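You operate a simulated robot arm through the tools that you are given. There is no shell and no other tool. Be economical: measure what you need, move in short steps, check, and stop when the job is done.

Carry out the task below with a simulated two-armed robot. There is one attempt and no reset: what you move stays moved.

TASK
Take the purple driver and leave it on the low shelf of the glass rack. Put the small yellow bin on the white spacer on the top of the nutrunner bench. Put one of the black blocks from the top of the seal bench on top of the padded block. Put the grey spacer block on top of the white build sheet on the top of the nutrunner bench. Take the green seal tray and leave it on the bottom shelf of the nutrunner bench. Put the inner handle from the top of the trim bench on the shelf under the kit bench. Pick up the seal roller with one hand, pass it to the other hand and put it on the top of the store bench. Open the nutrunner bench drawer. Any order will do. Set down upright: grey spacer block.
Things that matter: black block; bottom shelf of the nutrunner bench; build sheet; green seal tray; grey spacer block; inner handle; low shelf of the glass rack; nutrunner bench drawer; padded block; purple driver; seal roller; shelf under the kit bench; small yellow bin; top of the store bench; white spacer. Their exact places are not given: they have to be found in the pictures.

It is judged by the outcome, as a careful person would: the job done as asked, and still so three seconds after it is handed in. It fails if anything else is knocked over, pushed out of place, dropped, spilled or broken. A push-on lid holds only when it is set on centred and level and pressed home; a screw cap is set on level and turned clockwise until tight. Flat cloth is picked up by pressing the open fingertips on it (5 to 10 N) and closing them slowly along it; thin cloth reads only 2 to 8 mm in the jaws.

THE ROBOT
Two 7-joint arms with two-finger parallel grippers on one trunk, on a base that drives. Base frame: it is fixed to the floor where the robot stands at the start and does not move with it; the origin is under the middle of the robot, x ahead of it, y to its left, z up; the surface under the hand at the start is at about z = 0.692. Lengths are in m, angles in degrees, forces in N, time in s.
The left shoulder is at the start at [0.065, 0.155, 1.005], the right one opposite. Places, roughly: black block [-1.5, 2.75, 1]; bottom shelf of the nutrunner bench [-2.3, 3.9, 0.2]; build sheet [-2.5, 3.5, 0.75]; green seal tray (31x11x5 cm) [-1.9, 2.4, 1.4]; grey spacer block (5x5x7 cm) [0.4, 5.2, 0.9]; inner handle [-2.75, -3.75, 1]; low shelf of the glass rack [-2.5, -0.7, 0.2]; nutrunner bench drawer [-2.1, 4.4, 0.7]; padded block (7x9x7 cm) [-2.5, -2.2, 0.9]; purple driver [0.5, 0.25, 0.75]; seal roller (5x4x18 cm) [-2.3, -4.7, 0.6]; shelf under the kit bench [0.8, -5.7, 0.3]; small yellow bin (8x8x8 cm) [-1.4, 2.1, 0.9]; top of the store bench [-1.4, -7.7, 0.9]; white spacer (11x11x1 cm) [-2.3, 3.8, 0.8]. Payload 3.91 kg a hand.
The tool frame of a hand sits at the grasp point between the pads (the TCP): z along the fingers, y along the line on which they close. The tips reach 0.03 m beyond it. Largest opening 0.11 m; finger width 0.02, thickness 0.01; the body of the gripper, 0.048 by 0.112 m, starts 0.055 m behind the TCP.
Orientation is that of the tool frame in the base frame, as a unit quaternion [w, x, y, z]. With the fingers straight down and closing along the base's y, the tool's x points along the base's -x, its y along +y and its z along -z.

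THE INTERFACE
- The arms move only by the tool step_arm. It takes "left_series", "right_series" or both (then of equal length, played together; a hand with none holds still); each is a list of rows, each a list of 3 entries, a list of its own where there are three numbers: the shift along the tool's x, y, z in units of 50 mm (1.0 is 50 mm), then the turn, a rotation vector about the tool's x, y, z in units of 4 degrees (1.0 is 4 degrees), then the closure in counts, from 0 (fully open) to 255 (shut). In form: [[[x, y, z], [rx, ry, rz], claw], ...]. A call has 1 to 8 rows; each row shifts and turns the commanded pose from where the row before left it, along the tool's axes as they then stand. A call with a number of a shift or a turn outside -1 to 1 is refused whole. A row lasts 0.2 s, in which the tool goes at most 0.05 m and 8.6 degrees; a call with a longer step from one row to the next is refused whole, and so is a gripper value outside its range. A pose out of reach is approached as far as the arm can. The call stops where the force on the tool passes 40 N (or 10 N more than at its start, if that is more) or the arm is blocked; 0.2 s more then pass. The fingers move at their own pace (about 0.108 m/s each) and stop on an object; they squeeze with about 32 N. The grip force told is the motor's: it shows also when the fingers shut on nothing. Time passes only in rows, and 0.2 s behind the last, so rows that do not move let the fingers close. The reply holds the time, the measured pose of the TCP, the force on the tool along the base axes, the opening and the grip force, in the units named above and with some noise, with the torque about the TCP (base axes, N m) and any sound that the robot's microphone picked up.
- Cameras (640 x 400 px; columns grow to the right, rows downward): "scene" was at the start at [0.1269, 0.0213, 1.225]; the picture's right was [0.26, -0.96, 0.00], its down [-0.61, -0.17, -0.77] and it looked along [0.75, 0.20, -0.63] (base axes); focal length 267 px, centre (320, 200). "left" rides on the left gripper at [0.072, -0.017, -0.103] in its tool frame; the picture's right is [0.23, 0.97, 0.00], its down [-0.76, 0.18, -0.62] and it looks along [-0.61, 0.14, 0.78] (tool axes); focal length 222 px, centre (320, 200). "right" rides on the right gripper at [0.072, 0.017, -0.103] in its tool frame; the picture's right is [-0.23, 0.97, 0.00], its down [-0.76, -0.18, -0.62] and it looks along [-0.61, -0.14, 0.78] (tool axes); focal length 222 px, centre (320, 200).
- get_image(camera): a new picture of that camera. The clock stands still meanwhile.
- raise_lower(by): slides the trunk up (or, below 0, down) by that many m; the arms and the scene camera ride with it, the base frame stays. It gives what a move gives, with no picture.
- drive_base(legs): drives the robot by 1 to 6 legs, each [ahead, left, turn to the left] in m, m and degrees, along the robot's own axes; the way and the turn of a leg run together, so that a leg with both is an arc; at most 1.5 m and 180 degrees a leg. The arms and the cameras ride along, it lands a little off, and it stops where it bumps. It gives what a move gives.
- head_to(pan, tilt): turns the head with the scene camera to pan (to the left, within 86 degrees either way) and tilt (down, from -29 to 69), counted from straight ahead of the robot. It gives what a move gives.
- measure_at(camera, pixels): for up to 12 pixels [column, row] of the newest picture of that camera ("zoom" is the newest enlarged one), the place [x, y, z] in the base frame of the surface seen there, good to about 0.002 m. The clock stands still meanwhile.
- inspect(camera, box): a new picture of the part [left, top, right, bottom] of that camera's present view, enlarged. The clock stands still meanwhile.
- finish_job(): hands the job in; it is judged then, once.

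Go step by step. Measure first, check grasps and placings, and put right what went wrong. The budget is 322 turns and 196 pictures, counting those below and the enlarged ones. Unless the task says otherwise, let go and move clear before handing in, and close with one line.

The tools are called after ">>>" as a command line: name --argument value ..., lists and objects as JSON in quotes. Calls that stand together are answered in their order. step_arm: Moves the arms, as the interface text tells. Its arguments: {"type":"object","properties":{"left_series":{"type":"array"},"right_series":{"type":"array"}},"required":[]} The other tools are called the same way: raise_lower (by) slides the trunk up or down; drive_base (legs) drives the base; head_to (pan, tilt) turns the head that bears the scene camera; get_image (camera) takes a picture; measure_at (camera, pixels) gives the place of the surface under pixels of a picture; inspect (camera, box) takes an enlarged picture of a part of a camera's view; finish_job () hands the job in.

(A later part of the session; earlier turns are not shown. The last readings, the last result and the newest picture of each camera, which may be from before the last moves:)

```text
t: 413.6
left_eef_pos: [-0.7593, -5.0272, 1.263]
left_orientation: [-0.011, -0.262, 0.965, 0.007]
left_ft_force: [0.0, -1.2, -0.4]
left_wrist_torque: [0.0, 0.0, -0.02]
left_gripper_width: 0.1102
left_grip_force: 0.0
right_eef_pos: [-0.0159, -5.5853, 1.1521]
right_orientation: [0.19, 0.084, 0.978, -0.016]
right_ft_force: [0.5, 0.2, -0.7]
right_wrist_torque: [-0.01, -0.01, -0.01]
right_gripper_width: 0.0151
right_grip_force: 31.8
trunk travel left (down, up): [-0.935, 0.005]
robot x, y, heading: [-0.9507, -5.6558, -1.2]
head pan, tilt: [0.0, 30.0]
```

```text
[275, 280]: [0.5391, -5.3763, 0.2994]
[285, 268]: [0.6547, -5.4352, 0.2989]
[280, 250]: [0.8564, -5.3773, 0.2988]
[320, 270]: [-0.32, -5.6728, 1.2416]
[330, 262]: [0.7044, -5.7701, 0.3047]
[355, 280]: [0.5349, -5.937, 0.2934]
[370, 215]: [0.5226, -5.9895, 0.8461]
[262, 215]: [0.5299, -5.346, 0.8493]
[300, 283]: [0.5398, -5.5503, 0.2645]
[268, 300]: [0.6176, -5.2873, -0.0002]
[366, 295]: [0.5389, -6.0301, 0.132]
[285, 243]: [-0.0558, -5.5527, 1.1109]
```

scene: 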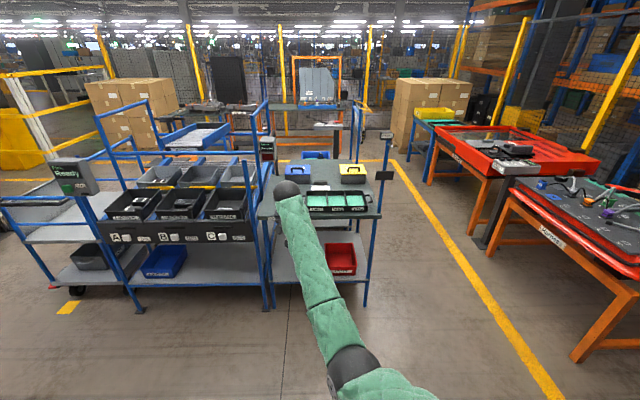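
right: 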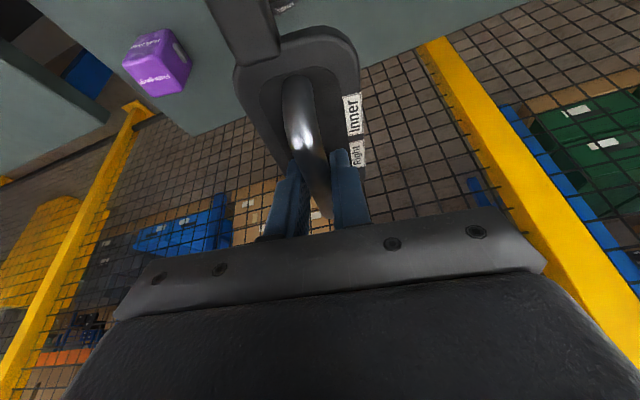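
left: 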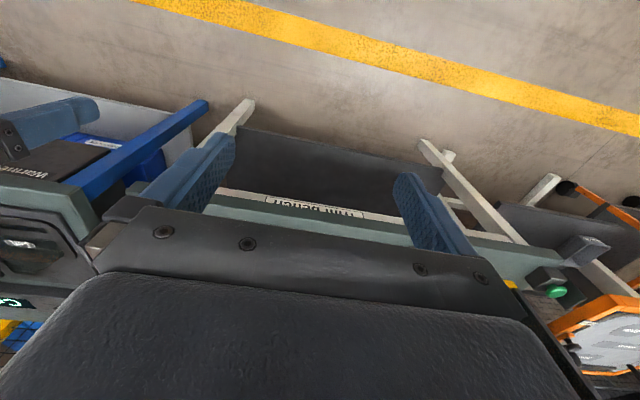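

Shelf: z 0.299, front x≈0.53, free y -5.38…-5.70. Lowering the trunk 0.75 m, then driving the handle in under the table.

>>> raise_lower --by -0.4

>>> raise_lower --by -0.34

>>> drive_base --legs '[[0, 0.035, 1.3], [0.4, 0, 0]]'

>>> get_image --camera "scene"

```text
t: 417.5
left_eef_pos: [-0.7595, -5.0286, 0.8637]
left_orientation: [-0.011, -0.262, 0.965, 0.006]
left_ft_force: [0.4, 0.6, 0.3]
left_wrist_torque: [0.0, 0.01, 0.02]
left_gripper_width: 0.1101
left_grip_force: 0.2
right_eef_pos: [-0.0154, -5.5856, 0.7522]
right_orientation: [0.19, 0.085, 0.978, -0.017]
right_ft_force: [0.4, 0.1, -2.1]
right_wrist_torque: [0.05, 0.01, -0.03]
right_gripper_width: 0.0152
right_grip_force: 32.1
trunk travel left (down, up): [-0.535, 0.405]
robot x, y, heading: [-0.9512, -5.6603, -1.3]
head pan, tilt: [0.0, 30.0]
```

```text
t: 420.8
left_eef_pos: [-0.7594, -5.0277, 0.5238]
left_orientation: [-0.011, -0.262, 0.965, 0.007]
left_ft_force: [-1.0, 0.1, 0.4]
left_wrist_torque: [0.01, -0.01, 0.0]
left_gripper_width: 0.1099
left_grip_force: 0.0
right_eef_pos: [-0.0159, -5.5853, 0.4121]
right_orientation: [0.19, 0.084, 0.978, -0.016]
right_ft_force: [0.3, 0.8, -0.1]
right_wrist_torque: [0.0, 0.02, -0.01]
right_gripper_width: 0.0151
right_grip_force: 32.2
trunk travel left (down, up): [-0.195, 0.745]
robot x, y, heading: [-0.9492, -5.6589, -1.3]
head pan, tilt: [0.0, 30.0]
```

```text
t: 423.7
left_eef_pos: [-0.3843, -4.9856, 0.524]
left_orientation: [-0.011, -0.275, 0.961, 0.007]
left_ft_force: [0.0, -0.5, -0.2]
left_wrist_torque: [-0.01, 0.01, 0.03]
left_gripper_width: 0.1099
left_grip_force: 0.0
right_eef_pos: [0.3743, -5.525, 0.4124]
right_orientation: [0.19, 0.071, 0.979, -0.014]
right_ft_force: [-0.5, -0.2, -1.1]
right_wrist_torque: [0.0, 0.03, 0.03]
right_gripper_width: 0.0152
right_grip_force: 31.9
trunk travel left (down, up): [-0.195, 0.745]
robot x, y, heading: [-0.5558, -5.6233, 0.7]
head pan, tilt: [0.0, 30.0]
```

```text
66 pictures are left
```

scene: 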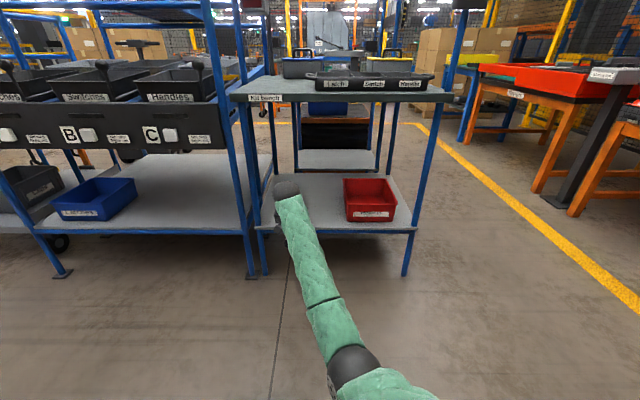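

"Kit bench" label confirmed. Driving the remaining 0.3 m.

>>> drive_base --legs '[[0.305, -0.02, 0]]'

>>> inspect --camera "scene" --box '[200, 120, 440, 320]'

>>> get_image --camera "right"

```text
t: 425.8
left_eef_pos: [-0.0779, -5.0013, 0.5239]
left_orientation: [-0.011, -0.278, 0.96, 0.007]
left_ft_force: [-0.2, 0.1, 0.8]
left_wrist_torque: [0.0, 0.02, 0.03]
left_gripper_width: 0.1102
left_grip_force: 0.0
right_eef_pos: [0.6825, -5.5363, 0.4115]
right_orientation: [0.191, 0.068, 0.979, -0.013]
right_ft_force: [0.1, 0.9, -1.0]
right_wrist_torque: [0.01, 0.02, -0.01]
right_gripper_width: 0.0153
right_grip_force: 31.7
trunk travel left (down, up): [-0.195, 0.745]
robot x, y, heading: [-0.2484, -5.6381, 0.7]
head pan, tilt: [0.0, 30.0]
```

```text
2.00 times, centred on (320, 220) of scene
```

zoom: 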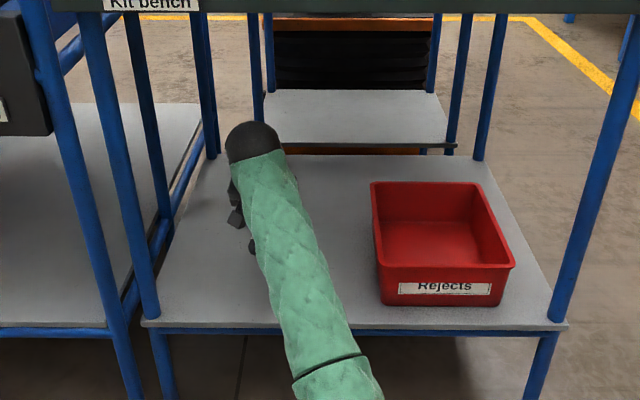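

```text
64 pictures are left
```

right: 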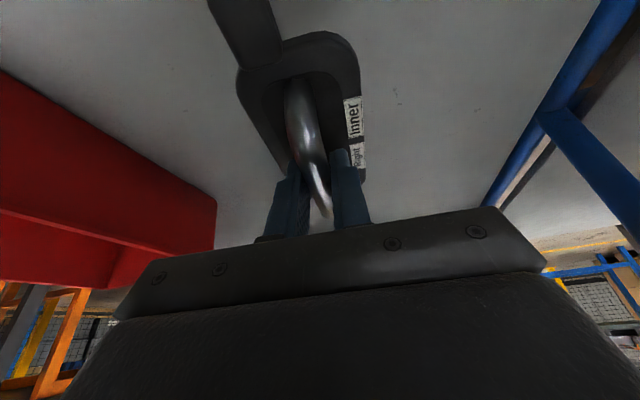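

Handle is over the free shelf area. Lowering via trunk, then small arm steps to contact.

>>> raise_lower --by -0.047

>>> step_arm --right_series '[[[0.04, 0, 0.1], [0, 0, 0], 255], [[0.02, 0, 0.05], [0, 0, 0], 255], [[0, 0, 0], [0, 0, 0], 255]]'

```text
t: 426.7
left_eef_pos: [-0.0781, -5.0026, 0.478]
left_orientation: [-0.01, -0.278, 0.96, 0.007]
left_ft_force: [0.4, -0.1, -0.3]
left_wrist_torque: [0.01, 0.02, 0.0]
left_gripper_width: 0.1102
left_grip_force: 0.1
right_eef_pos: [0.6835, -5.5362, 0.3649]
right_orientation: [0.19, 0.069, 0.979, -0.013]
right_ft_force: [0.2, -0.5, -0.3]
right_wrist_torque: [-0.01, 0.0, 0.0]
right_gripper_width: 0.0152
right_grip_force: 31.6
trunk travel left (down, up): [-0.148, 0.792]
robot x, y, heading: [-0.2481, -5.6383, 0.8]
head pan, tilt: [0.0, 30.0]
```

```text
t: 427.5
left_eef_pos: [-0.0783, -5.002, 0.4773]
left_orientation: [-0.01, -0.278, 0.961, 0.006]
left_ft_force: [0.8, -1.5, 0.8]
left_wrist_torque: [0.0, -0.01, 0.02]
left_gripper_width: 0.1099
left_grip_force: 0.0
right_eef_pos: [0.6855, -5.5403, 0.359]
right_orientation: [0.193, 0.07, 0.979, -0.014]
right_ft_force: [1.8, -2.0, 7.1]
right_wrist_torque: [0.11, 0.06, -0.02]
right_gripper_width: 0.0151
right_grip_force: 32.5
trunk travel left (down, up): [-0.148, 0.792]
robot x, y, heading: [-0.2472, -5.6388, 0.6]
head pan, tilt: [0.0, 30.0]
```

Contact. Releasing, then raising the trunk and backing out.

>>> step_arm --right_series '[[[0, 0, 0], [0, 0, 0], 220], [[0, 0, 0], [0, 0, 0], 130], [[0, 0, 0], [0, 0, 0], 110], [[0, 0, 0], [0, 0, 0], 110]]'

>>> raise_lower --by 0.1

>>> drive_base --legs '[[-0.65, 0, 0]]'

>>> get_image --camera "scene"

```text
t: 428.5
left_eef_pos: [-0.0773, -5.0016, 0.476]
left_orientation: [-0.012, -0.278, 0.961, 0.007]
left_ft_force: [0.1, 0.5, -0.4]
left_wrist_torque: [0.02, 0.02, 0.02]
left_gripper_width: 0.1102
left_grip_force: 0.0
right_eef_pos: [0.6835, -5.5405, 0.3554]
right_orientation: [0.191, 0.07, 0.979, -0.015]
right_ft_force: [-1.3, 0.1, -0.2]
right_wrist_torque: [0.0, -0.02, 0.01]
right_gripper_width: 0.0625
right_grip_force: 0.0
trunk travel left (down, up): [-0.148, 0.792]
robot x, y, heading: [-0.246, -5.6408, 0.5]
head pan, tilt: [0.0, 30.0]
```

```text
t: 429.8
left_eef_pos: [-0.0781, -5.0023, 0.5772]
left_orientation: [-0.011, -0.277, 0.961, 0.007]
left_ft_force: [-0.5, -0.3, 0.5]
left_wrist_torque: [0.0, 0.01, 0.04]
left_gripper_width: 0.1098
left_grip_force: 0.0
right_eef_pos: [0.6839, -5.5411, 0.4548]
right_orientation: [0.19, 0.07, 0.979, -0.016]
right_ft_force: [-1.0, 1.1, -0.2]
right_wrist_torque: [-0.03, 0.02, -0.01]
right_gripper_width: 0.0626
right_grip_force: 0.1
trunk travel left (down, up): [-0.248, 0.692]
robot x, y, heading: [-0.2506, -5.6417, 0.6]
head pan, tilt: [0.0, 30.0]
```

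```text
t: 433.4
left_eef_pos: [-0.7322, -5.0103, 0.5768]
left_orientation: [-0.011, -0.279, 0.96, 0.007]
left_ft_force: [-0.5, 0.5, -0.7]
left_wrist_torque: [0.02, -0.01, 0.0]
left_gripper_width: 0.1101
left_grip_force: 0.1
right_eef_pos: [0.0313, -5.5466, 0.4555]
right_orientation: [0.191, 0.07, 0.979, -0.016]
right_ft_force: [0.0, -0.1, 0.1]
right_wrist_torque: [0.01, 0.0, -0.04]
right_gripper_width: 0.0624
right_grip_force: 0.0
trunk travel left (down, up): [-0.248, 0.692]
robot x, y, heading: [-0.8951, -5.6467, 0.7]
head pan, tilt: [0.0, 30.0]
```

```text
63 pictures are left
```

scene: 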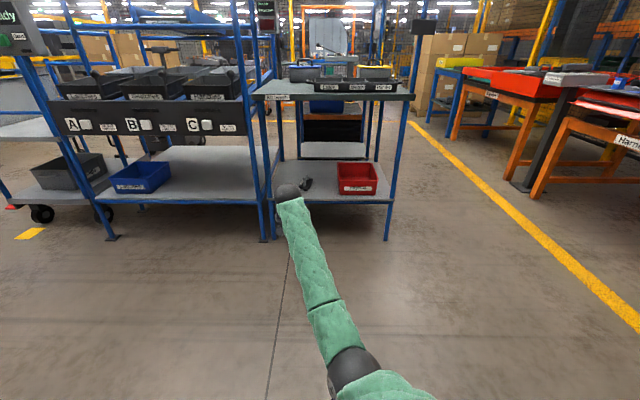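

The handle is on the kit bench shelf (305,182). Now restoring both arms to neutral poses while in free space.

>>> step_arm --right_series '[[[0, 0, 0], [-0.08, 0.92, -0.34], 0], [[0, 0, 0], [-0.08, 0.92, -0.34], 0], [[0, 0, 0], [-0.08, 0.92, -0.34], 0], [[0, 0, 0], [-0.08, 0.92, -0.34], 0], [[0, 0, 0], [-0.08, 0.92, -0.34], 0], [[0, 0, 0], [-0.08, 0.92, -0.34], 0], [[0, 0, 0], [0, 0, 0], 0]]' --left_series '[[[-0.45, -0.79, -0.29], [0, 0, 0], 0], [[-0.45, -0.79, -0.29], [0, 0, 0], 0], [[-0.45, -0.79, -0.29], [0, 0, 0], 0], [[-0.45, -0.79, -0.29], [0, 0, 0], 0], [[-0.45, -0.79, -0.29], [0, 0, 0], 0], [[-0.45, -0.79, -0.29], [0, 0, 0], 0], [[-0.45, -0.79, -0.29], [0, 0, 0], 0]]'

>>> step_arm --right_series '[[[0, 0, 0], [0, 0, -1], 0], [[0, 0, 0], [0, 0, -1], 0], [[0, 0, 0], [0, 0, -1], 0], [[0, 0, 0], [0, 0, -1], 0], [[0, 0, 0], [0, 0, -1], 0], [[0, 0, 0], [0, 0, -1], 0], [[0, 0, 0], [0, 0, -1], 0], [[0, 0, 0], [0, 0, -1], 0]]' --left_series '[[[0, 0, 0], [0, 0, 1], 0], [[0, 0, 0], [0, 0, 1], 0], [[0, 0, 0], [0, 0, 1], 0], [[0, 0, 0], [0, 0, 1], 0], [[0, 0, 0], [0, 0, 1], 0], [[0, 0, 0], [0, 0, 1], 0], [[0, 0, 0], [0, 0, 1], 0], [[0, 0, 0], [0, 0, 1], 0]]'

>>> step_arm --right_series '[[[0, 0, 0], [0, 0, -1], 0], [[0, 0, 0], [0, 0, -1], 0], [[0, 0, 0], [0, 0, -1], 0], [[0, 0, 0], [0, 0, -1], 0], [[0, 0, 0], [0, 0, -1], 0], [[0, 0, 0], [0, 0, -1], 0], [[0, 0, 0], [0, 0, -1], 0]]' --left_series '[[[-0.46, -0.6, -0.1], [0, 0, 0], 0], [[-0.46, -0.6, -0.1], [0, 0, 0], 0], [[-0.46, -0.6, -0.1], [0, 0, 0], 0], [[-0.46, -0.6, -0.1], [0, 0, 0], 0], [[-0.46, -0.4, -0.1], [0, 0, 0], 0], [[-0.46, -0.4, -0.1], [0, 0, 0], 0], [[-0.46, -0.4, -0.1], [0, 0, 0], 0]]'

>>> get_image --camera "scene"

```text
t: 435.1
left_eef_pos: [-0.4503, -5.1609, 0.6713]
left_orientation: [-0.011, -0.28, 0.96, 0.008]
left_ft_force: [0.0, 0.8, -0.1]
left_wrist_torque: [0.02, 0.01, -0.01]
left_gripper_width: 0.1101
left_grip_force: 0.0
right_eef_pos: [0.0298, -5.5456, 0.4551]
right_orientation: [0.0, -0.003, 1.0, 0.001]
right_ft_force: [0.9, -0.2, 0.2]
right_wrist_torque: [-0.02, 0.04, 0.01]
right_gripper_width: 0.1101
right_grip_force: 0.1
trunk travel left (down, up): [-0.248, 0.692]
robot x, y, heading: [-0.9014, -5.6462, 0.9]
head pan, tilt: [0.0, 30.0]
```

```text
t: 436.9
left_eef_pos: [-0.4488, -5.1588, 0.6697]
left_orientation: [-0.012, -0.002, 1.0, 0.004]
left_ft_force: [0.3, -0.7, 0.3]
left_wrist_torque: [-0.02, -0.02, -0.03]
left_gripper_width: 0.1099
left_grip_force: 0.0
right_eef_pos: [0.0312, -5.5469, 0.4562]
right_orientation: [0.0, -0.279, 0.96, 0.002]
right_ft_force: [-0.2, -0.6, -0.8]
right_wrist_torque: [0.04, -0.02, 0.02]
right_gripper_width: 0.11
right_grip_force: 0.0
trunk travel left (down, up): [-0.248, 0.692]
robot x, y, heading: [-0.8992, -5.6502, 1.0]
head pan, tilt: [0.0, 30.0]
```

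```text
t: 438.4
left_eef_pos: [-0.286, -5.3391, 0.6999]
left_orientation: [-0.012, -0.003, 1.0, 0.003]
left_ft_force: [0.5, 0.7, -0.1]
left_wrist_torque: [-0.02, -0.04, -0.03]
left_gripper_width: 0.1099
left_grip_force: 0.0
right_eef_pos: [0.0326, -5.5468, 0.4565]
right_orientation: [0.0, -0.503, 0.864, 0.002]
right_ft_force: [0.6, -0.2, 0.2]
right_wrist_torque: [-0.03, -0.01, 0.03]
right_gripper_width: 0.1101
right_grip_force: 0.1
trunk travel left (down, up): [-0.248, 0.692]
robot x, y, heading: [-0.8975, -5.6476, 0.7]
head pan, tilt: [0.0, 30.0]
```

```text
62 pictures are left
```

scene: 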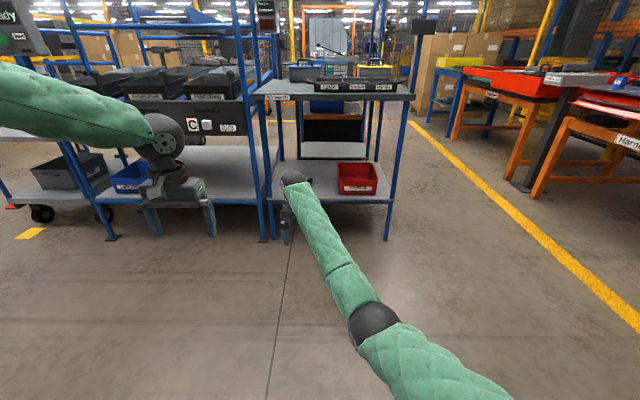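

>>> step_arm --right_series '[[[0.4, 0.7, -0.4], [0, 0, 0], 0], [[0.4, 0.7, -0.4], [0, 0, 0], 0], [[0.4, 0.7, -0.4], [0, 0, 0], 0], [[0.4, 0.7, -0.4], [0, 0, 0], 0], [[0.5, 0.6, -0.2], [0, 0, 0], 0], [[0.6, 0.6, -0.2], [0, 0, 0], 0], [[0.6, 0.5, -0.2], [0, 0, 0], 0], [[0.6, 0.5, -0.2], [0, 0, 0], 0]]'

>>> step_arm --right_series '[[[0, 0, 0], [0, 0, 1], 0], [[0, 0, 0], [0, 0, 1], 0], [[0, 0, 0], [0, 0, 1], 0], [[0, 0, 0], [0, 0, 1], 0], [[0, 0, 0], [0, 0, 1], 0], [[0, 0, 0], [0, 0, 1], 0], [[0, 0, 0], [0, 0, 1], 0], [[0, 0, 0], [0, 0, 1], 0]]'

>>> step_arm --right_series '[[[0, 0, 0], [0, 0, 1], 0], [[0, 0, 0], [0, 0, 1], 0], [[0, 0, 0], [0, 0, 1], 0], [[0, 0, 0], [0, 0, 1], 0], [[0, 0, 0], [0, 0, 1], 0], [[0, 0, 0], [0, 0, 1], 0], [[0, 0, 0], [0, 0, 1], 0]]'

>>> get_image --camera "scene"

```text
t: 440.2
left_eef_pos: [-0.285, -5.3388, 0.7]
left_orientation: [-0.012, -0.002, 1.0, 0.005]
left_ft_force: [0.0, 0.3, 0.5]
left_wrist_torque: [0.01, 0.01, -0.01]
left_gripper_width: 0.11
left_grip_force: 0.0
right_eef_pos: [-0.2832, -5.5914, 0.5752]
right_orientation: [0.0, -0.502, 0.865, 0.0]
right_ft_force: [-0.3, -2.1, -0.2]
right_wrist_torque: [0.02, 0.01, -0.04]
right_gripper_width: 0.1098
right_grip_force: 0.0
trunk travel left (down, up): [-0.248, 0.692]
robot x, y, heading: [-0.8995, -5.6514, 0.9]
head pan, tilt: [0.0, 30.0]
```

```text
t: 442.1
left_eef_pos: [-0.2862, -5.3406, 0.7012]
left_orientation: [-0.012, -0.003, 1.0, 0.004]
left_ft_force: [-0.2, -0.1, -0.4]
left_wrist_torque: [0.01, -0.01, -0.04]
left_gripper_width: 0.1099
left_grip_force: 0.2
right_eef_pos: [-0.2825, -5.592, 0.5768]
right_orientation: [-0.001, -0.243, 0.97, 0.001]
right_ft_force: [0.4, -1.2, -0.4]
right_wrist_torque: [-0.04, 0.04, -0.01]
right_gripper_width: 0.11
right_grip_force: 0.0
trunk travel left (down, up): [-0.248, 0.692]
robot x, y, heading: [-0.8995, -5.646, 0.9]
head pan, tilt: [0.0, 30.0]
```

```text
t: 443.6
left_eef_pos: [-0.2855, -5.3395, 0.7003]
left_orientation: [-0.012, -0.004, 1.0, 0.004]
left_ft_force: [0.2, -0.4, 0.4]
left_wrist_torque: [-0.02, 0.01, 0.01]
left_gripper_width: 0.11
left_grip_force: 0.1
right_eef_pos: [-0.2839, -5.5928, 0.5769]
right_orientation: [-0.001, -0.002, 1.0, 0.001]
right_ft_force: [-0.4, -0.8, -0.4]
right_wrist_torque: [-0.01, -0.03, 0.01]
right_gripper_width: 0.1104
right_grip_force: 0.1
trunk travel left (down, up): [-0.248, 0.692]
robot x, y, heading: [-0.9006, -5.6523, 0.7]
head pan, tilt: [0.0, 30.0]
```

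```text
61 pictures are left
```

scene: 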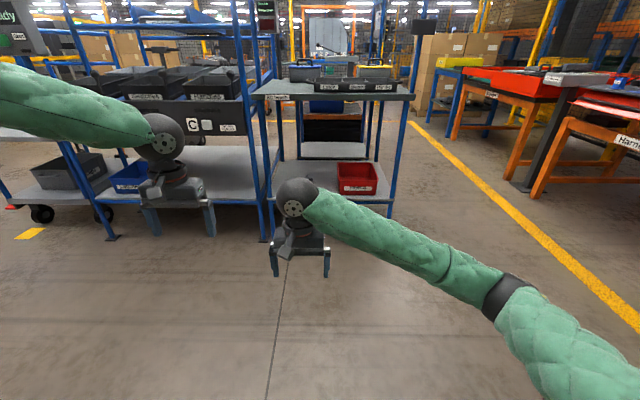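

Both arms are back to normal. Heading for the roller: turn to face -x and look.

>>> drive_base --legs '[[0, 0, 90], [0, 0, 89.5], [0, -0.85, 0]]'

>>> head_to --pan 0 --tilt 20

>>> get_image --camera "scene"

```text
t: 455.8
left_eef_pos: [-1.5208, -5.0976, 0.6998]
left_orientation: [0.005, 1.0, -0.003, 0.013]
left_ft_force: [0.5, 0.0, -0.3]
left_wrist_torque: [0.02, -0.01, -0.02]
left_gripper_width: 0.1098
left_grip_force: 0.0
right_eef_pos: [-1.5204, -4.8452, 0.5756]
right_orientation: [0.001, 1.0, -0.003, 0.001]
right_ft_force: [-0.5, -0.6, -0.9]
right_wrist_torque: [0.02, 0.01, 0.01]
right_gripper_width: 0.1099
right_grip_force: 0.0
trunk travel left (down, up): [-0.248, 0.692]
robot x, y, heading: [-0.8991, -4.7992, -179.9]
head pan, tilt: [0.0, 30.0]
```

```text
t: 456.5
left_eef_pos: [-1.5219, -5.0971, 0.7006]
left_orientation: [0.005, 1.0, -0.003, 0.013]
left_ft_force: [0.5, -0.6, -1.1]
left_wrist_torque: [0.02, 0.03, 0.0]
left_gripper_width: 0.1101
left_grip_force: 0.0
right_eef_pos: [-1.5199, -4.8439, 0.5752]
right_orientation: [0.0, 1.0, -0.003, 0.001]
right_ft_force: [0.2, -0.6, 0.1]
right_wrist_torque: [0.0, 0.0, 0.02]
right_gripper_width: 0.1103
right_grip_force: 0.1
trunk travel left (down, up): [-0.248, 0.692]
robot x, y, heading: [-0.9025, -4.7944, -179.5]
head pan, tilt: [0.0, 20.0]
```

```text
60 pictures are left
```

scene: 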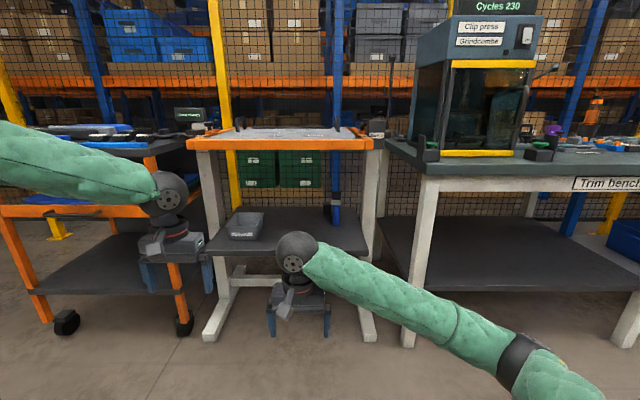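

Something stands at (335,205) on the stand's shelf. Zooming in.

>>> inspect --camera "scene" --box '[200, 140, 400, 270]'

>>> measure_at --camera "zoom" --pixels '[[430, 175], [435, 200], [430, 230], [415, 210], [350, 260], [450, 260], [350, 280], [430, 245], [330, 120], [140, 240]]'

```text
3.08 times, centred on (300, 205) of scene
```

zoom: 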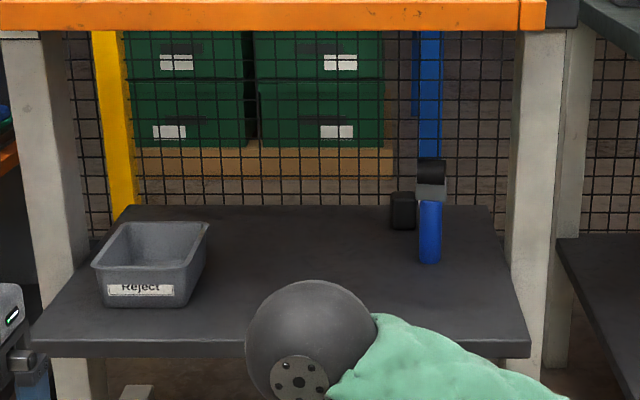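

```text
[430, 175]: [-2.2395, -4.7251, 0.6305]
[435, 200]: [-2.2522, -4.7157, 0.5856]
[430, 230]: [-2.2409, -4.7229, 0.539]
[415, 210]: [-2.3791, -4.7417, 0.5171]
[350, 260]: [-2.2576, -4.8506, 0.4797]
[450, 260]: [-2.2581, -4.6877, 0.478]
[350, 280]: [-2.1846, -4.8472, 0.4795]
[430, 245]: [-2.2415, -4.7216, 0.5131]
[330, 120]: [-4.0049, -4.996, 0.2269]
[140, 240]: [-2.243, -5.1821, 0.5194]
```

The seal roller stands upright at (-2.25,-4.722) on the stand's shelf (z≈0.479). Measuring clearances.

>>> measure_at --camera "zoom" --pixels '[[540, 200], [575, 200], [200, 345], [480, 345], [300, 20], [530, 28], [430, 163], [445, 190], [418, 190], [420, 250], [441, 250], [400, 215]]'

>>> inspect --camera "scene" --box '[315, 185, 355, 230]'

```text
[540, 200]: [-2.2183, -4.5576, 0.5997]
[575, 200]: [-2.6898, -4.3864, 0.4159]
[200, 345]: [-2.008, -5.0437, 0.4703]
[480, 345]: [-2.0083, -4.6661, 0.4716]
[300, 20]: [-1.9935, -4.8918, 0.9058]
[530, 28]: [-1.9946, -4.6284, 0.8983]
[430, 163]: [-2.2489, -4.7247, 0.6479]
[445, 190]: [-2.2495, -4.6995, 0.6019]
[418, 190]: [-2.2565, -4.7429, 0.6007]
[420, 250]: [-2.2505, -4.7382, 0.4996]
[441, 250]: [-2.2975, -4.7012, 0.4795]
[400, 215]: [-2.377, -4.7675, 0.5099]
```

```text
8.89 times, centred on (335, 208) of scene
```

zoom: 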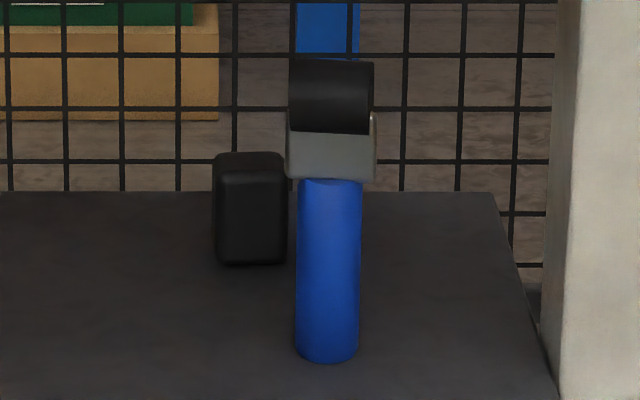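

Plan: left hand picks the blue handle with a 60° tilt (below the platform), then passes to the right. Posing both hands first.

>>> step_arm --left_series '[[[-0.6, -0.6, 0.3], [0, 0, 0], 100], [[-0.6, -0.6, 0.3], [0, 0, 0], 100], [[-0.6, -0.6, 0.3], [0, 0, 0], 100], [[-0.6, -0.6, 0.3], [0, 0, 0], 100], [[-0.6, -0.6, 0.3], [0, 0, 0], 100], [[0, 0, 0], [0, -1, 0], 100], [[0, 0, 0], [0, -1, 0], 100], [[0, 0, 0], [0, -1, 0], 100]]' --right_series '[[[0.48, -0.8, 0], [0, 0, 0], 0], [[0.48, -0.8, 0], [0, 0, 0], 0], [[0.48, -0.8, 0], [0, 0, 0], 0], [[0.48, -0.8, 0], [0, 0, 0], 0], [[0.48, -0.8, 0], [0, 0, 0], 0], [[0, 0, 0], [0, 0, 0], 0], [[0, 0, 0], [0, 0, 0], 0], [[0, 0, 0], [0, 0, 0], 0]]'

>>> step_arm --left_series '[[[0, 0, 0], [0, -1, 0], 100], [[0, 0, 0], [0, -1, 0], 100], [[0, 0, 0], [0, -1, 0], 100], [[0, 0, 0], [0, -1, 0], 100], [[0, 0, 0], [0, -1, 0], 100], [[0, 0, 0], [0, -1, 0], 100], [[0, 0, 0], [0, -1, 0], 100], [[0, 0, 0], [0, -1, 0], 100]]'

>>> step_arm --left_series '[[[0, 0, 0], [0, -1, 0], 100], [[0, 0, 0], [0, -1, 0], 100], [[0, 0, 0], [0, -1, 0], 100], [[0, 0, 0], [0, -1, 0], 100], [[0, 0, 0], [0, 0, 0], 100]]'

>>> get_image --camera "scene"

```text
t: 458.3
left_eef_pos: [-1.6686, -4.9472, 0.6215]
left_orientation: [0.003, 0.996, -0.003, -0.093]
left_ft_force: [0.3, 0.0, 0.0]
left_wrist_torque: [0.0, -0.01, 0.04]
left_gripper_width: 0.067
left_grip_force: 0.0
right_eef_pos: [-1.3979, -4.6438, 0.5748]
right_orientation: [0.002, 1.0, -0.004, 0.001]
right_ft_force: [0.2, 0.8, -0.4]
right_wrist_torque: [-0.03, 0.01, -0.01]
right_gripper_width: 0.11
right_grip_force: 0.0
trunk travel left (down, up): [-0.248, 0.692]
robot x, y, heading: [-0.9037, -4.7956, -179.6]
head pan, tilt: [0.0, 20.0]
```

```text
t: 460.1
left_eef_pos: [-1.6676, -4.9477, 0.6201]
left_orientation: [0.003, 0.931, -0.004, -0.365]
left_ft_force: [0.6, -0.9, -0.3]
left_wrist_torque: [0.0, -0.01, -0.02]
left_gripper_width: 0.0669
left_grip_force: 0.0
right_eef_pos: [-1.399, -4.6438, 0.5753]
right_orientation: [0.001, 1.0, -0.004, 0.001]
right_ft_force: [0.1, 0.1, 0.1]
right_wrist_torque: [-0.02, -0.01, 0.03]
right_gripper_width: 0.1101
right_grip_force: 0.0
trunk travel left (down, up): [-0.248, 0.692]
robot x, y, heading: [-0.9016, -4.7936, -179.6]
head pan, tilt: [0.0, 20.0]
```

```text
t: 461.3
left_eef_pos: [-1.6686, -4.9467, 0.6195]
left_orientation: [0.002, 0.872, -0.005, -0.49]
left_ft_force: [0.3, -0.2, 0.6]
left_wrist_torque: [0.0, -0.02, 0.0]
left_gripper_width: 0.0666
left_grip_force: 0.1
right_eef_pos: [-1.3983, -4.6437, 0.5745]
right_orientation: [0.002, 1.0, -0.004, 0.001]
right_ft_force: [-0.1, 0.9, 0.1]
right_wrist_torque: [0.0, 0.01, 0.0]
right_gripper_width: 0.11
right_grip_force: 0.1
trunk travel left (down, up): [-0.248, 0.692]
robot x, y, heading: [-0.899, -4.7933, -179.9]
head pan, tilt: [0.0, 20.0]
```

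```text
57 pictures are left
```

scene: 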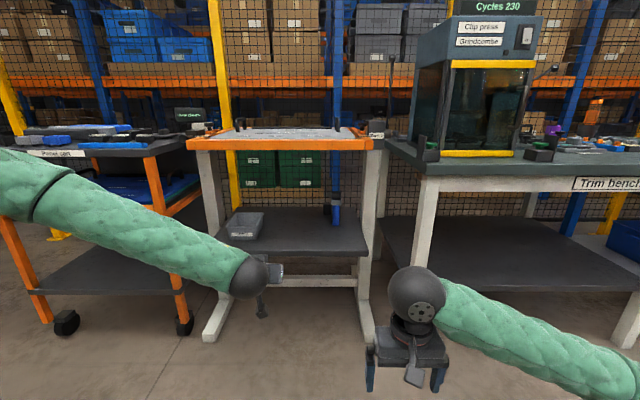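

Tilt reached 58.7°. Lowering 0.07, sliding right to align with the roller and driving in.

>>> raise_lower --by -0.07

>>> drive_base --legs '[[0, -0.226, 0], [0.38, 0, 0]]'

>>> get_image --camera "left"

>>> get_image --camera "scene"

```text
t: 462.4
left_eef_pos: [-1.6681, -4.948, 0.5496]
left_orientation: [0.003, 0.872, -0.004, -0.489]
left_ft_force: [0.3, 0.7, -0.4]
left_wrist_torque: [0.02, -0.02, -0.01]
left_gripper_width: 0.0668
left_grip_force: 0.1
right_eef_pos: [-1.3991, -4.6445, 0.5056]
right_orientation: [0.001, 1.0, -0.003, 0.0]
right_ft_force: [-0.4, 0.2, 0.6]
right_wrist_torque: [0.0, 0.0, -0.01]
right_gripper_width: 0.1101
right_grip_force: 0.1
trunk travel left (down, up): [-0.178, 0.762]
robot x, y, heading: [-0.9052, -4.7971, -179.7]
head pan, tilt: [0.0, 20.0]
```

```text
t: 466.1
left_eef_pos: [-2.0561, -4.7247, 0.55]
left_orientation: [0.002, 0.872, -0.004, -0.49]
left_ft_force: [0.7, 0.1, -0.6]
left_wrist_torque: [0.02, 0.01, -0.02]
left_gripper_width: 0.0667
left_grip_force: 0.0
right_eef_pos: [-1.7873, -4.4222, 0.5044]
right_orientation: [0.002, 1.0, -0.003, 0.0]
right_ft_force: [-0.4, 0.8, -0.3]
right_wrist_torque: [0.02, 0.05, -0.01]
right_gripper_width: 0.1099
right_grip_force: 0.1
trunk travel left (down, up): [-0.178, 0.762]
robot x, y, heading: [-1.292, -4.5727, -180.2]
head pan, tilt: [0.0, 20.0]
```

```text
56 pictures are left
```

left: 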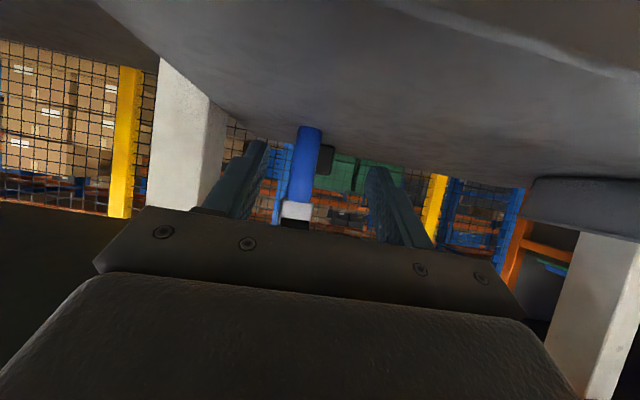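

```text
55 pictures are left
```

scene: 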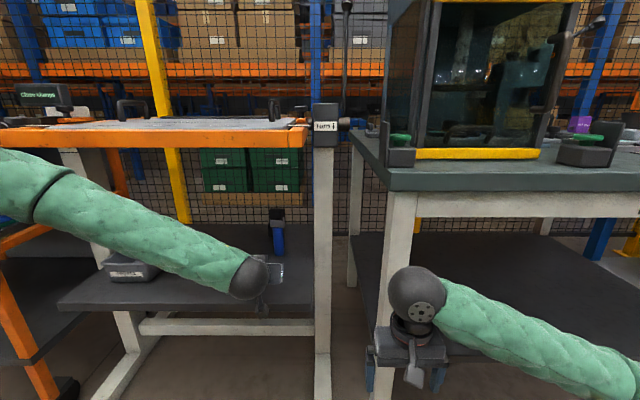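

>>> measure_at --camera "left" --pixels '[[290, 165], [303, 165], [316, 168], [300, 190], [325, 160]]'

>>> measure_at --camera "scene" --pixels '[[274, 240], [279, 240], [284, 240], [277, 215]]'

```text
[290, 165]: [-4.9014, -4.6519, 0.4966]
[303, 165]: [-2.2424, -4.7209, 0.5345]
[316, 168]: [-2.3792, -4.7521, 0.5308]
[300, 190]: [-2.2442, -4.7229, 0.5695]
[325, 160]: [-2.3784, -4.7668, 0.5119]
```

```text
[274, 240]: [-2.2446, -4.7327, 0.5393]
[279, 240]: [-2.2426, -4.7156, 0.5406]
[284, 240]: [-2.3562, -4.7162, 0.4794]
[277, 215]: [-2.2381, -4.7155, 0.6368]
```

Aligned. Advancing 0.2 m horizontally and closing on the handle.

>>> step_arm --left_series '[[[-0.416, -0.012, 0.683], [0, 0, 0], 100], [[-0.416, -0.012, 0.683], [0, 0, 0], 100], [[-0.416, -0.012, 0.683], [0, 0, 0], 100], [[-0.416, -0.012, 0.683], [0, 0, 0], 100], [[-0.416, -0.012, 0.683], [0, 0, 0], 100], [[0, 0, 0], [0, 0, 0], 100]]'

>>> step_arm --left_series '[[[0, 0, 0], [0, 0, 0], 180], [[0, 0, 0], [0, 0, 0], 255], [[0, 0, 0], [0, 0, 0], 255], [[0, 0, 0], [0, 0, 0], 255]]'

>>> get_image --camera "left"

```text
t: 467.5
left_eef_pos: [-2.2378, -4.7456, 0.5659]
left_orientation: [0.003, 0.873, -0.004, -0.488]
left_ft_force: [0.7, 1.0, 0.1]
left_wrist_torque: [0.0, -0.04, 0.03]
left_gripper_width: 0.0668
left_grip_force: 0.1
left hand out of reach, approached as far as the arm can: row 4, 5
right_eef_pos: [-1.7883, -4.4203, 0.5045]
right_orientation: [0.001, 1.0, -0.003, 0.001]
right_ft_force: [-0.9, -0.2, -0.3]
right_wrist_torque: [0.03, -0.03, -0.05]
right_gripper_width: 0.1099
right_grip_force: 0.1
trunk travel left (down, up): [-0.178, 0.762]
robot x, y, heading: [-1.2914, -4.5735, -179.8]
head pan, tilt: [0.0, 20.0]
```

```text
t: 468.5
left_eef_pos: [-2.2378, -4.7462, 0.5641]
left_orientation: [0.002, 0.872, -0.004, -0.489]
left_ft_force: [-0.4, -0.5, 0.0]
left_wrist_torque: [-0.02, 0.01, 0.02]
left_gripper_width: 0.0002
left_grip_force: 31.9
right_eef_pos: [-1.7863, -4.4217, 0.5042]
right_orientation: [0.001, 1.0, -0.003, 0.001]
right_ft_force: [-0.9, 0.3, -0.4]
right_wrist_torque: [-0.01, 0.02, 0.04]
right_gripper_width: 0.1098
right_grip_force: 0.0
trunk travel left (down, up): [-0.178, 0.762]
robot x, y, heading: [-1.2922, -4.571, -179.6]
head pan, tilt: [0.0, 20.0]
```

```text
54 pictures are left
```

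left: 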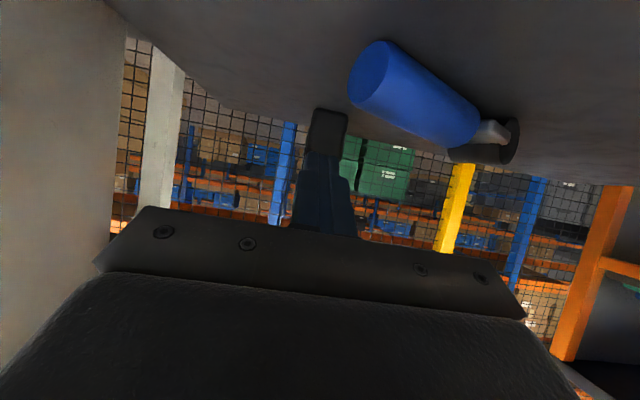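

The arm ran out of reach and drifted, so the close tipped the roller over; it now lies on the shelf. Opening, backing out and looking.

>>> step_arm --left_series '[[[0.416, 0.012, -0.683], [0, 0, 0], 255], [[0.416, 0.012, -0.683], [0, 0, 0], 255], [[0.416, 0.012, -0.683], [0, 0, 0], 255], [[0.416, 0.012, -0.683], [0, 0, 0], 100], [[0, 0, 0], [0, 0, 0], 0]]'

>>> drive_base --legs '[[-0.3, 0.1, 0]]'

>>> head_to --pan 5 --tilt 20

>>> inspect --camera "scene" --box '[220, 140, 420, 265]'

```text
t: 469.7
left_eef_pos: [-2.0773, -4.7492, 0.5661]
left_orientation: [0.002, 0.872, -0.004, -0.489]
left_ft_force: [-0.2, -0.6, 0.2]
left_wrist_torque: [-0.02, -0.02, 0.0]
left_gripper_width: 0.1099
left_grip_force: 0.0
right_eef_pos: [-1.7875, -4.4224, 0.5033]
right_orientation: [0.001, 1.0, -0.003, 0.0]
right_ft_force: [-0.3, 0.7, -0.2]
right_wrist_torque: [0.01, 0.01, -0.03]
right_gripper_width: 0.11
right_grip_force: 0.2
trunk travel left (down, up): [-0.178, 0.762]
robot x, y, heading: [-1.2922, -4.5715, -179.8]
head pan, tilt: [0.0, 20.0]
```

```text
t: 471.8
left_eef_pos: [-1.781, -4.8514, 0.5659]
left_orientation: [0.004, 0.872, -0.001, -0.489]
left_ft_force: [0.2, -0.2, 0.4]
left_wrist_torque: [-0.03, 0.01, -0.02]
left_gripper_width: 0.1098
left_grip_force: 0.0
right_eef_pos: [-1.4926, -4.5217, 0.504]
right_orientation: [0.001, 1.0, 0.0, 0.001]
right_ft_force: [0.0, -0.2, -1.1]
right_wrist_torque: [-0.02, 0.01, 0.04]
right_gripper_width: 0.1101
right_grip_force: 0.1
trunk travel left (down, up): [-0.178, 0.762]
robot x, y, heading: [-0.9946, -4.671, -179.7]
head pan, tilt: [0.0, 20.0]
```

```text
t: 472.5
left_eef_pos: [-1.7806, -4.8526, 0.5658]
left_orientation: [0.003, 0.872, -0.002, -0.489]
left_ft_force: [-0.3, 0.4, -0.9]
left_wrist_torque: [-0.01, 0.0, 0.03]
left_gripper_width: 0.11
left_grip_force: 0.1
right_eef_pos: [-1.4934, -4.5229, 0.5036]
right_orientation: [0.001, 1.0, -0.001, 0.0]
right_ft_force: [-0.5, -0.4, 0.5]
right_wrist_torque: [0.01, -0.02, 0.03]
right_gripper_width: 0.1099
right_grip_force: 0.0
trunk travel left (down, up): [-0.178, 0.762]
robot x, y, heading: [-0.9953, -4.6707, -179.7]
head pan, tilt: [5.0, 20.0]
```

```text
3.20 times, centred on (320, 202) of scene
```

zoom: 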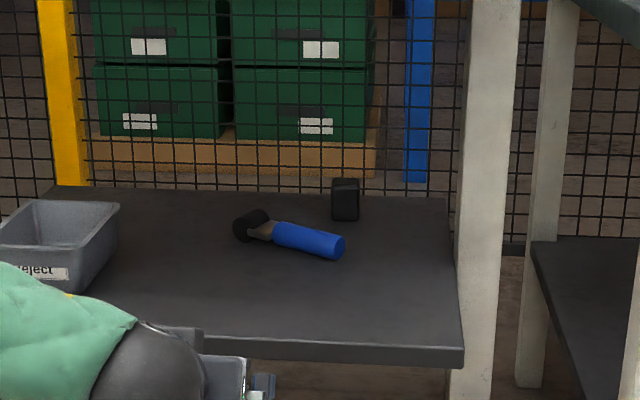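

The roller lies on its side, still well on the shelf; the small black block behind is still standing. Measuring it.

>>> measure_at --camera "zoom" --pixels '[[285, 228], [310, 236], [335, 242], [340, 250], [265, 232], [250, 222], [240, 230], [345, 200], [335, 185], [300, 250], [310, 225]]'

```text
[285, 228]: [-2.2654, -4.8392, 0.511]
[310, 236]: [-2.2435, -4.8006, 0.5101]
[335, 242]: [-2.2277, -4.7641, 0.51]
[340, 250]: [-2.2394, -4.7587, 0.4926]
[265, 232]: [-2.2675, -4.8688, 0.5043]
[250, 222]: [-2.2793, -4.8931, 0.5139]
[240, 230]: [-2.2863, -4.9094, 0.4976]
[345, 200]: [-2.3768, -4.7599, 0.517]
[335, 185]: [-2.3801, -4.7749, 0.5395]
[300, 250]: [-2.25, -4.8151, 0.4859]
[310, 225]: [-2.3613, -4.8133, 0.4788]
```

I'll re-pick it with the right hand, tool vertical, yawed 63° so the fingers close across the lying handle. Restoring the left and yawing the right.

>>> step_arm --left_series '[[[0, 0, 0], [0, 1, 0], 0], [[0, 0, 0], [0, 1, 0], 0], [[0, 0, 0], [0, 1, 0], 0], [[0, 0, 0], [0, 1, 0], 0], [[0, 0, 0], [0, 1, 0], 0], [[0, 0, 0], [0, 1, 0], 0], [[0, 0, 0], [0, 1, 0], 0], [[0, 0, 0], [0, 1, 0], 0]]' --right_series '[[[0, 0, 0], [0, 0, -1], 0], [[0, 0, 0], [0, 0, -1], 0], [[0, 0, 0], [0, 0, -1], 0], [[0, 0, 0], [0, 0, -1], 0], [[0, 0, 0], [0, 0, -1], 0], [[0, 0, 0], [0, 0, -1], 0], [[0, 0, 0], [0, 0, -1], 0], [[0, 0, 0], [0, 0, -1], 0]]'

>>> step_arm --left_series '[[[0, 0, 0], [0, 1, 0], 0], [[0, 0, 0], [0, 1, 0], 0], [[0, 0, 0], [0, 1, 0], 0], [[0, 0, 0], [0, 1, 0], 0], [[0, 0, 0], [0, 1, 0], 0], [[0, 0, 0], [0, 1, 0], 0], [[0, 0, 0], [0, 0.7, 0], 0], [[0, 0, 0], [0, 0, 0], 0]]' --right_series '[[[0, 0, 0], [0, 0, -1], 0], [[0, 0, 0], [0, 0, -1], 0], [[0, 0, 0], [0, 0, -1], 0], [[0, 0, 0], [0, 0, -1], 0], [[0, 0, 0], [0, 0, -1], 0], [[0, 0, 0], [0, 0, -1], 0], [[0, 0, 0], [0, 0, -1], 0], [[0, 0, 0], [0, 0, -0.8], 0]]'

>>> step_arm --left_series '[[[0.8, 0.5, 0], [0, 0, 0], 0], [[0.8, 0.5, 0], [0, 0, 0], 0], [[0.8, 0.5, 0], [0, 0, 0], 0], [[0.8, 0.5, 0], [0, 0, 0], 0], [[0.8, 0.5, 0], [0, 0, 0], 0]]'

>>> get_image --camera "scene"

```text
t: 474.3
left_eef_pos: [-1.7807, -4.8526, 0.5667]
left_orientation: [0.004, 0.973, 0.0, -0.229]
left_ft_force: [0.0, 1.1, -0.5]
left_wrist_torque: [-0.02, -0.01, 0.06]
left_gripper_width: 0.11
left_grip_force: 0.1
right_eef_pos: [-1.4931, -4.5222, 0.5049]
right_orientation: [0.002, 0.961, 0.275, 0.001]
right_ft_force: [-0.4, 0.0, 0.9]
right_wrist_torque: [0.0, -0.01, -0.04]
right_gripper_width: 0.1103
right_grip_force: 0.2
trunk travel left (down, up): [-0.178, 0.762]
robot x, y, heading: [-0.9981, -4.6708, -179.6]
head pan, tilt: [5.0, 20.0]
```

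```text
t: 476.1
left_eef_pos: [-1.7815, -4.8511, 0.5647]
left_orientation: [0.004, 1.0, 0.0, 0.002]
left_ft_force: [-0.2, 0.4, 0.1]
left_wrist_torque: [0.0, 0.0, 0.01]
left_gripper_width: 0.11
left_grip_force: 0.0
right_eef_pos: [-1.4923, -4.5224, 0.5051]
right_orientation: [0.002, 0.852, 0.524, 0.0]
right_ft_force: [0.0, -0.1, 0.7]
right_wrist_torque: [0.01, -0.01, 0.02]
right_gripper_width: 0.11
right_grip_force: 0.2
trunk travel left (down, up): [-0.178, 0.762]
robot x, y, heading: [-0.9941, -4.6743, -179.5]
head pan, tilt: [5.0, 20.0]
```

```text
t: 477.3
left_eef_pos: [-1.5805, -4.9775, 0.5677]
left_orientation: [0.004, 1.0, 0.0, 0.002]
left_ft_force: [0.5, 0.7, 0.3]
left_wrist_torque: [-0.01, 0.0, 0.02]
left_gripper_width: 0.1102
left_grip_force: 0.0
right_eef_pos: [-1.4938, -4.5218, 0.5065]
right_orientation: [0.001, 0.852, 0.523, 0.0]
right_ft_force: [-0.5, -0.6, -0.2]
right_wrist_torque: [-0.02, -0.01, 0.04]
right_gripper_width: 0.1098
right_grip_force: 0.1
trunk travel left (down, up): [-0.178, 0.762]
robot x, y, heading: [-0.9994, -4.6732, -179.5]
head pan, tilt: [5.0, 20.0]
```

```text
52 pictures are left
```

scene: 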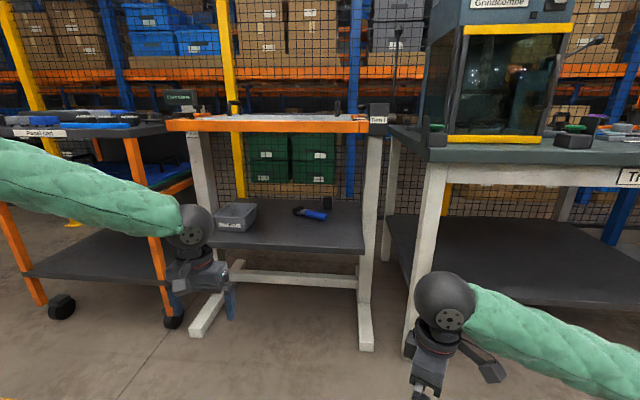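

>>> measure_at --camera "scene" --pixels '[[443, 274], [430, 280], [260, 130], [350, 131], [305, 212], [315, 215], [323, 217], [298, 211], [318, 213], [190, 210]]'

>>> inspect --camera "scene" --box '[280, 190, 350, 235]'

```text
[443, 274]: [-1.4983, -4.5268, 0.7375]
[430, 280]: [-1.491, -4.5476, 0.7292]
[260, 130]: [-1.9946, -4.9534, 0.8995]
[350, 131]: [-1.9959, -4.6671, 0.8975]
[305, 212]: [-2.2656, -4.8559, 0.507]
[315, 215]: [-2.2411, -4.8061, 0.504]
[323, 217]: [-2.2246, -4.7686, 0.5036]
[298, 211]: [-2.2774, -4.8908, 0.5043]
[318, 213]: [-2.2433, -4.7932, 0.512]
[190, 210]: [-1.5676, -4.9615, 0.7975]
```

```text
8.89 times, centred on (315, 212) of scene
```

zoom: 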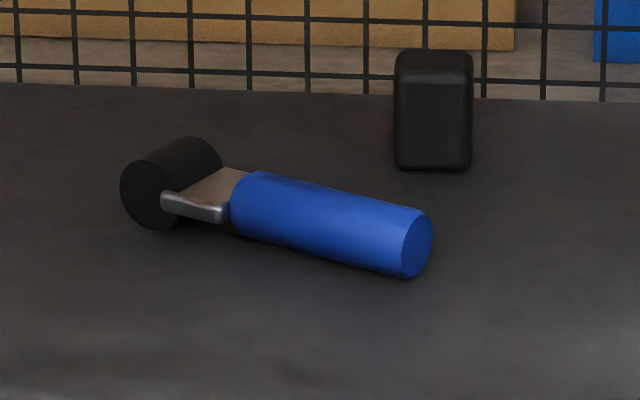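

>>> measure_at --camera "zoom" --pixels '[[265, 180], [330, 195], [395, 212], [300, 187], [365, 203], [245, 215], [410, 260], [240, 190], [425, 215]]'

```text
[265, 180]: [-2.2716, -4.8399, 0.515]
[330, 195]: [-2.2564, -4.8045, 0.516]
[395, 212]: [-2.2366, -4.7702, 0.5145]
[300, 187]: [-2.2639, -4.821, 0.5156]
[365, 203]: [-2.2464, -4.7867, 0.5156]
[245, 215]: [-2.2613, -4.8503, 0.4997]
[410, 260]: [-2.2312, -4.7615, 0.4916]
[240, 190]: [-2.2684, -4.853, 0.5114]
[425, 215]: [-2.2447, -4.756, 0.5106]
```

Handle axis centre ≈(-2.254,-4.805), Ø37 mm; wrist top is only 0.232 m above TCP, so the vertical tool fits under the platform. Raising slightly and extending the right hand.

>>> raise_lower --by 0.075

>>> step_arm --right_series '[[[-0.633, -0.586, 0], [0, 0, 0], 60], [[-0.633, -0.586, 0], [0, 0, 0], 60], [[-0.633, -0.586, 0], [0, 0, 0], 60], [[-0.633, -0.586, 0], [0, 0, 0], 60], [[-0.633, -0.586, 0], [0, 0, 0], 60]]' --left_series '[[[0.3, 0, 0], [0, 0, 0], 0], [[0.3, 0, 0], [0, 0, 0], 0], [[0.3, 0, 0], [0, 0, 0], 0], [[0.3, 0, 0], [0, 0, 0], 0], [[0, 0, 0], [0, 0, 0], 0]]'

>>> step_arm --right_series '[[[-0.633, -0.586, 0], [0, 0, 0], 60], [[-0.633, -0.586, 0], [0, 0, 0], 60], [[-0.633, -0.586, 0], [0, 0, 0], 60], [[-0.633, -0.586, 0], [0, 0, 0], 60], [[-0.633, -0.586, 0], [0, 0, 0], 60]]'

>>> get_image --camera "scene"

```text
t: 478.4
left_eef_pos: [-1.581, -4.9788, 0.6433]
left_orientation: [0.004, 1.0, 0.001, 0.003]
left_ft_force: [0.8, 0.4, 0.8]
left_wrist_torque: [0.0, -0.01, 0.0]
left_gripper_width: 0.1101
left_grip_force: 0.0
right_eef_pos: [-1.494, -4.5223, 0.5804]
right_orientation: [0.002, 0.853, 0.523, -0.001]
right_ft_force: [0.2, 0.3, -0.4]
right_wrist_torque: [0.01, -0.02, -0.02]
right_gripper_width: 0.1103
right_grip_force: 0.1
trunk travel left (down, up): [-0.253, 0.687]
robot x, y, heading: [-0.9922, -4.6746, -179.5]
head pan, tilt: [5.0, 20.0]
```

```text
t: 479.6
left_eef_pos: [-1.5205, -4.9793, 0.6433]
left_orientation: [0.005, 1.0, 0.0, 0.002]
left_ft_force: [-0.3, 0.2, 0.4]
left_wrist_torque: [0.01, 0.0, -0.04]
left_gripper_width: 0.11
left_grip_force: 0.1
right_eef_pos: [-1.6983, -4.5969, 0.5796]
right_orientation: [0.0, 0.853, 0.522, -0.001]
right_ft_force: [0.5, 0.0, 0.0]
right_wrist_torque: [0.02, -0.01, 0.03]
right_gripper_width: 0.084
right_grip_force: 0.0
trunk travel left (down, up): [-0.253, 0.687]
robot x, y, heading: [-0.9981, -4.6716, -179.4]
head pan, tilt: [5.0, 20.0]
```

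```text
t: 480.8
left_eef_pos: [-1.5203, -4.9798, 0.644]
left_orientation: [0.005, 1.0, 0.0, 0.001]
left_ft_force: [0.1, 0.4, -0.1]
left_wrist_torque: [-0.01, 0.01, -0.01]
left_gripper_width: 0.1102
left_grip_force: 0.1
right_eef_pos: [-1.8993, -4.6716, 0.579]
right_orientation: [0.002, 0.852, 0.523, 0.0]
right_ft_force: [-0.1, 0.6, 1.1]
right_wrist_torque: [-0.02, -0.03, -0.03]
right_gripper_width: 0.0841
right_grip_force: 0.1
trunk travel left (down, up): [-0.253, 0.687]
robot x, y, heading: [-0.9958, -4.6718, -179.4]
head pan, tilt: [5.0, 20.0]
```

```text
50 pictures are left
```

scene: 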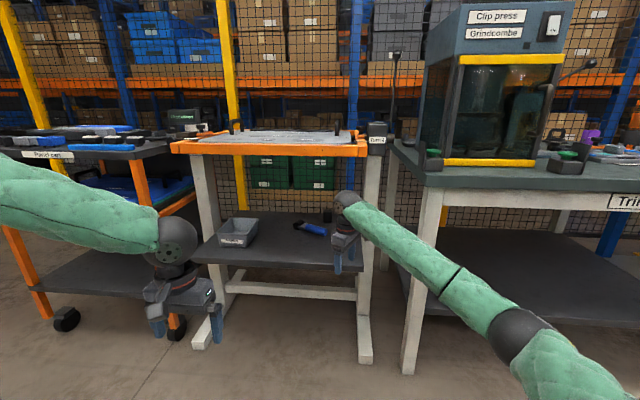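

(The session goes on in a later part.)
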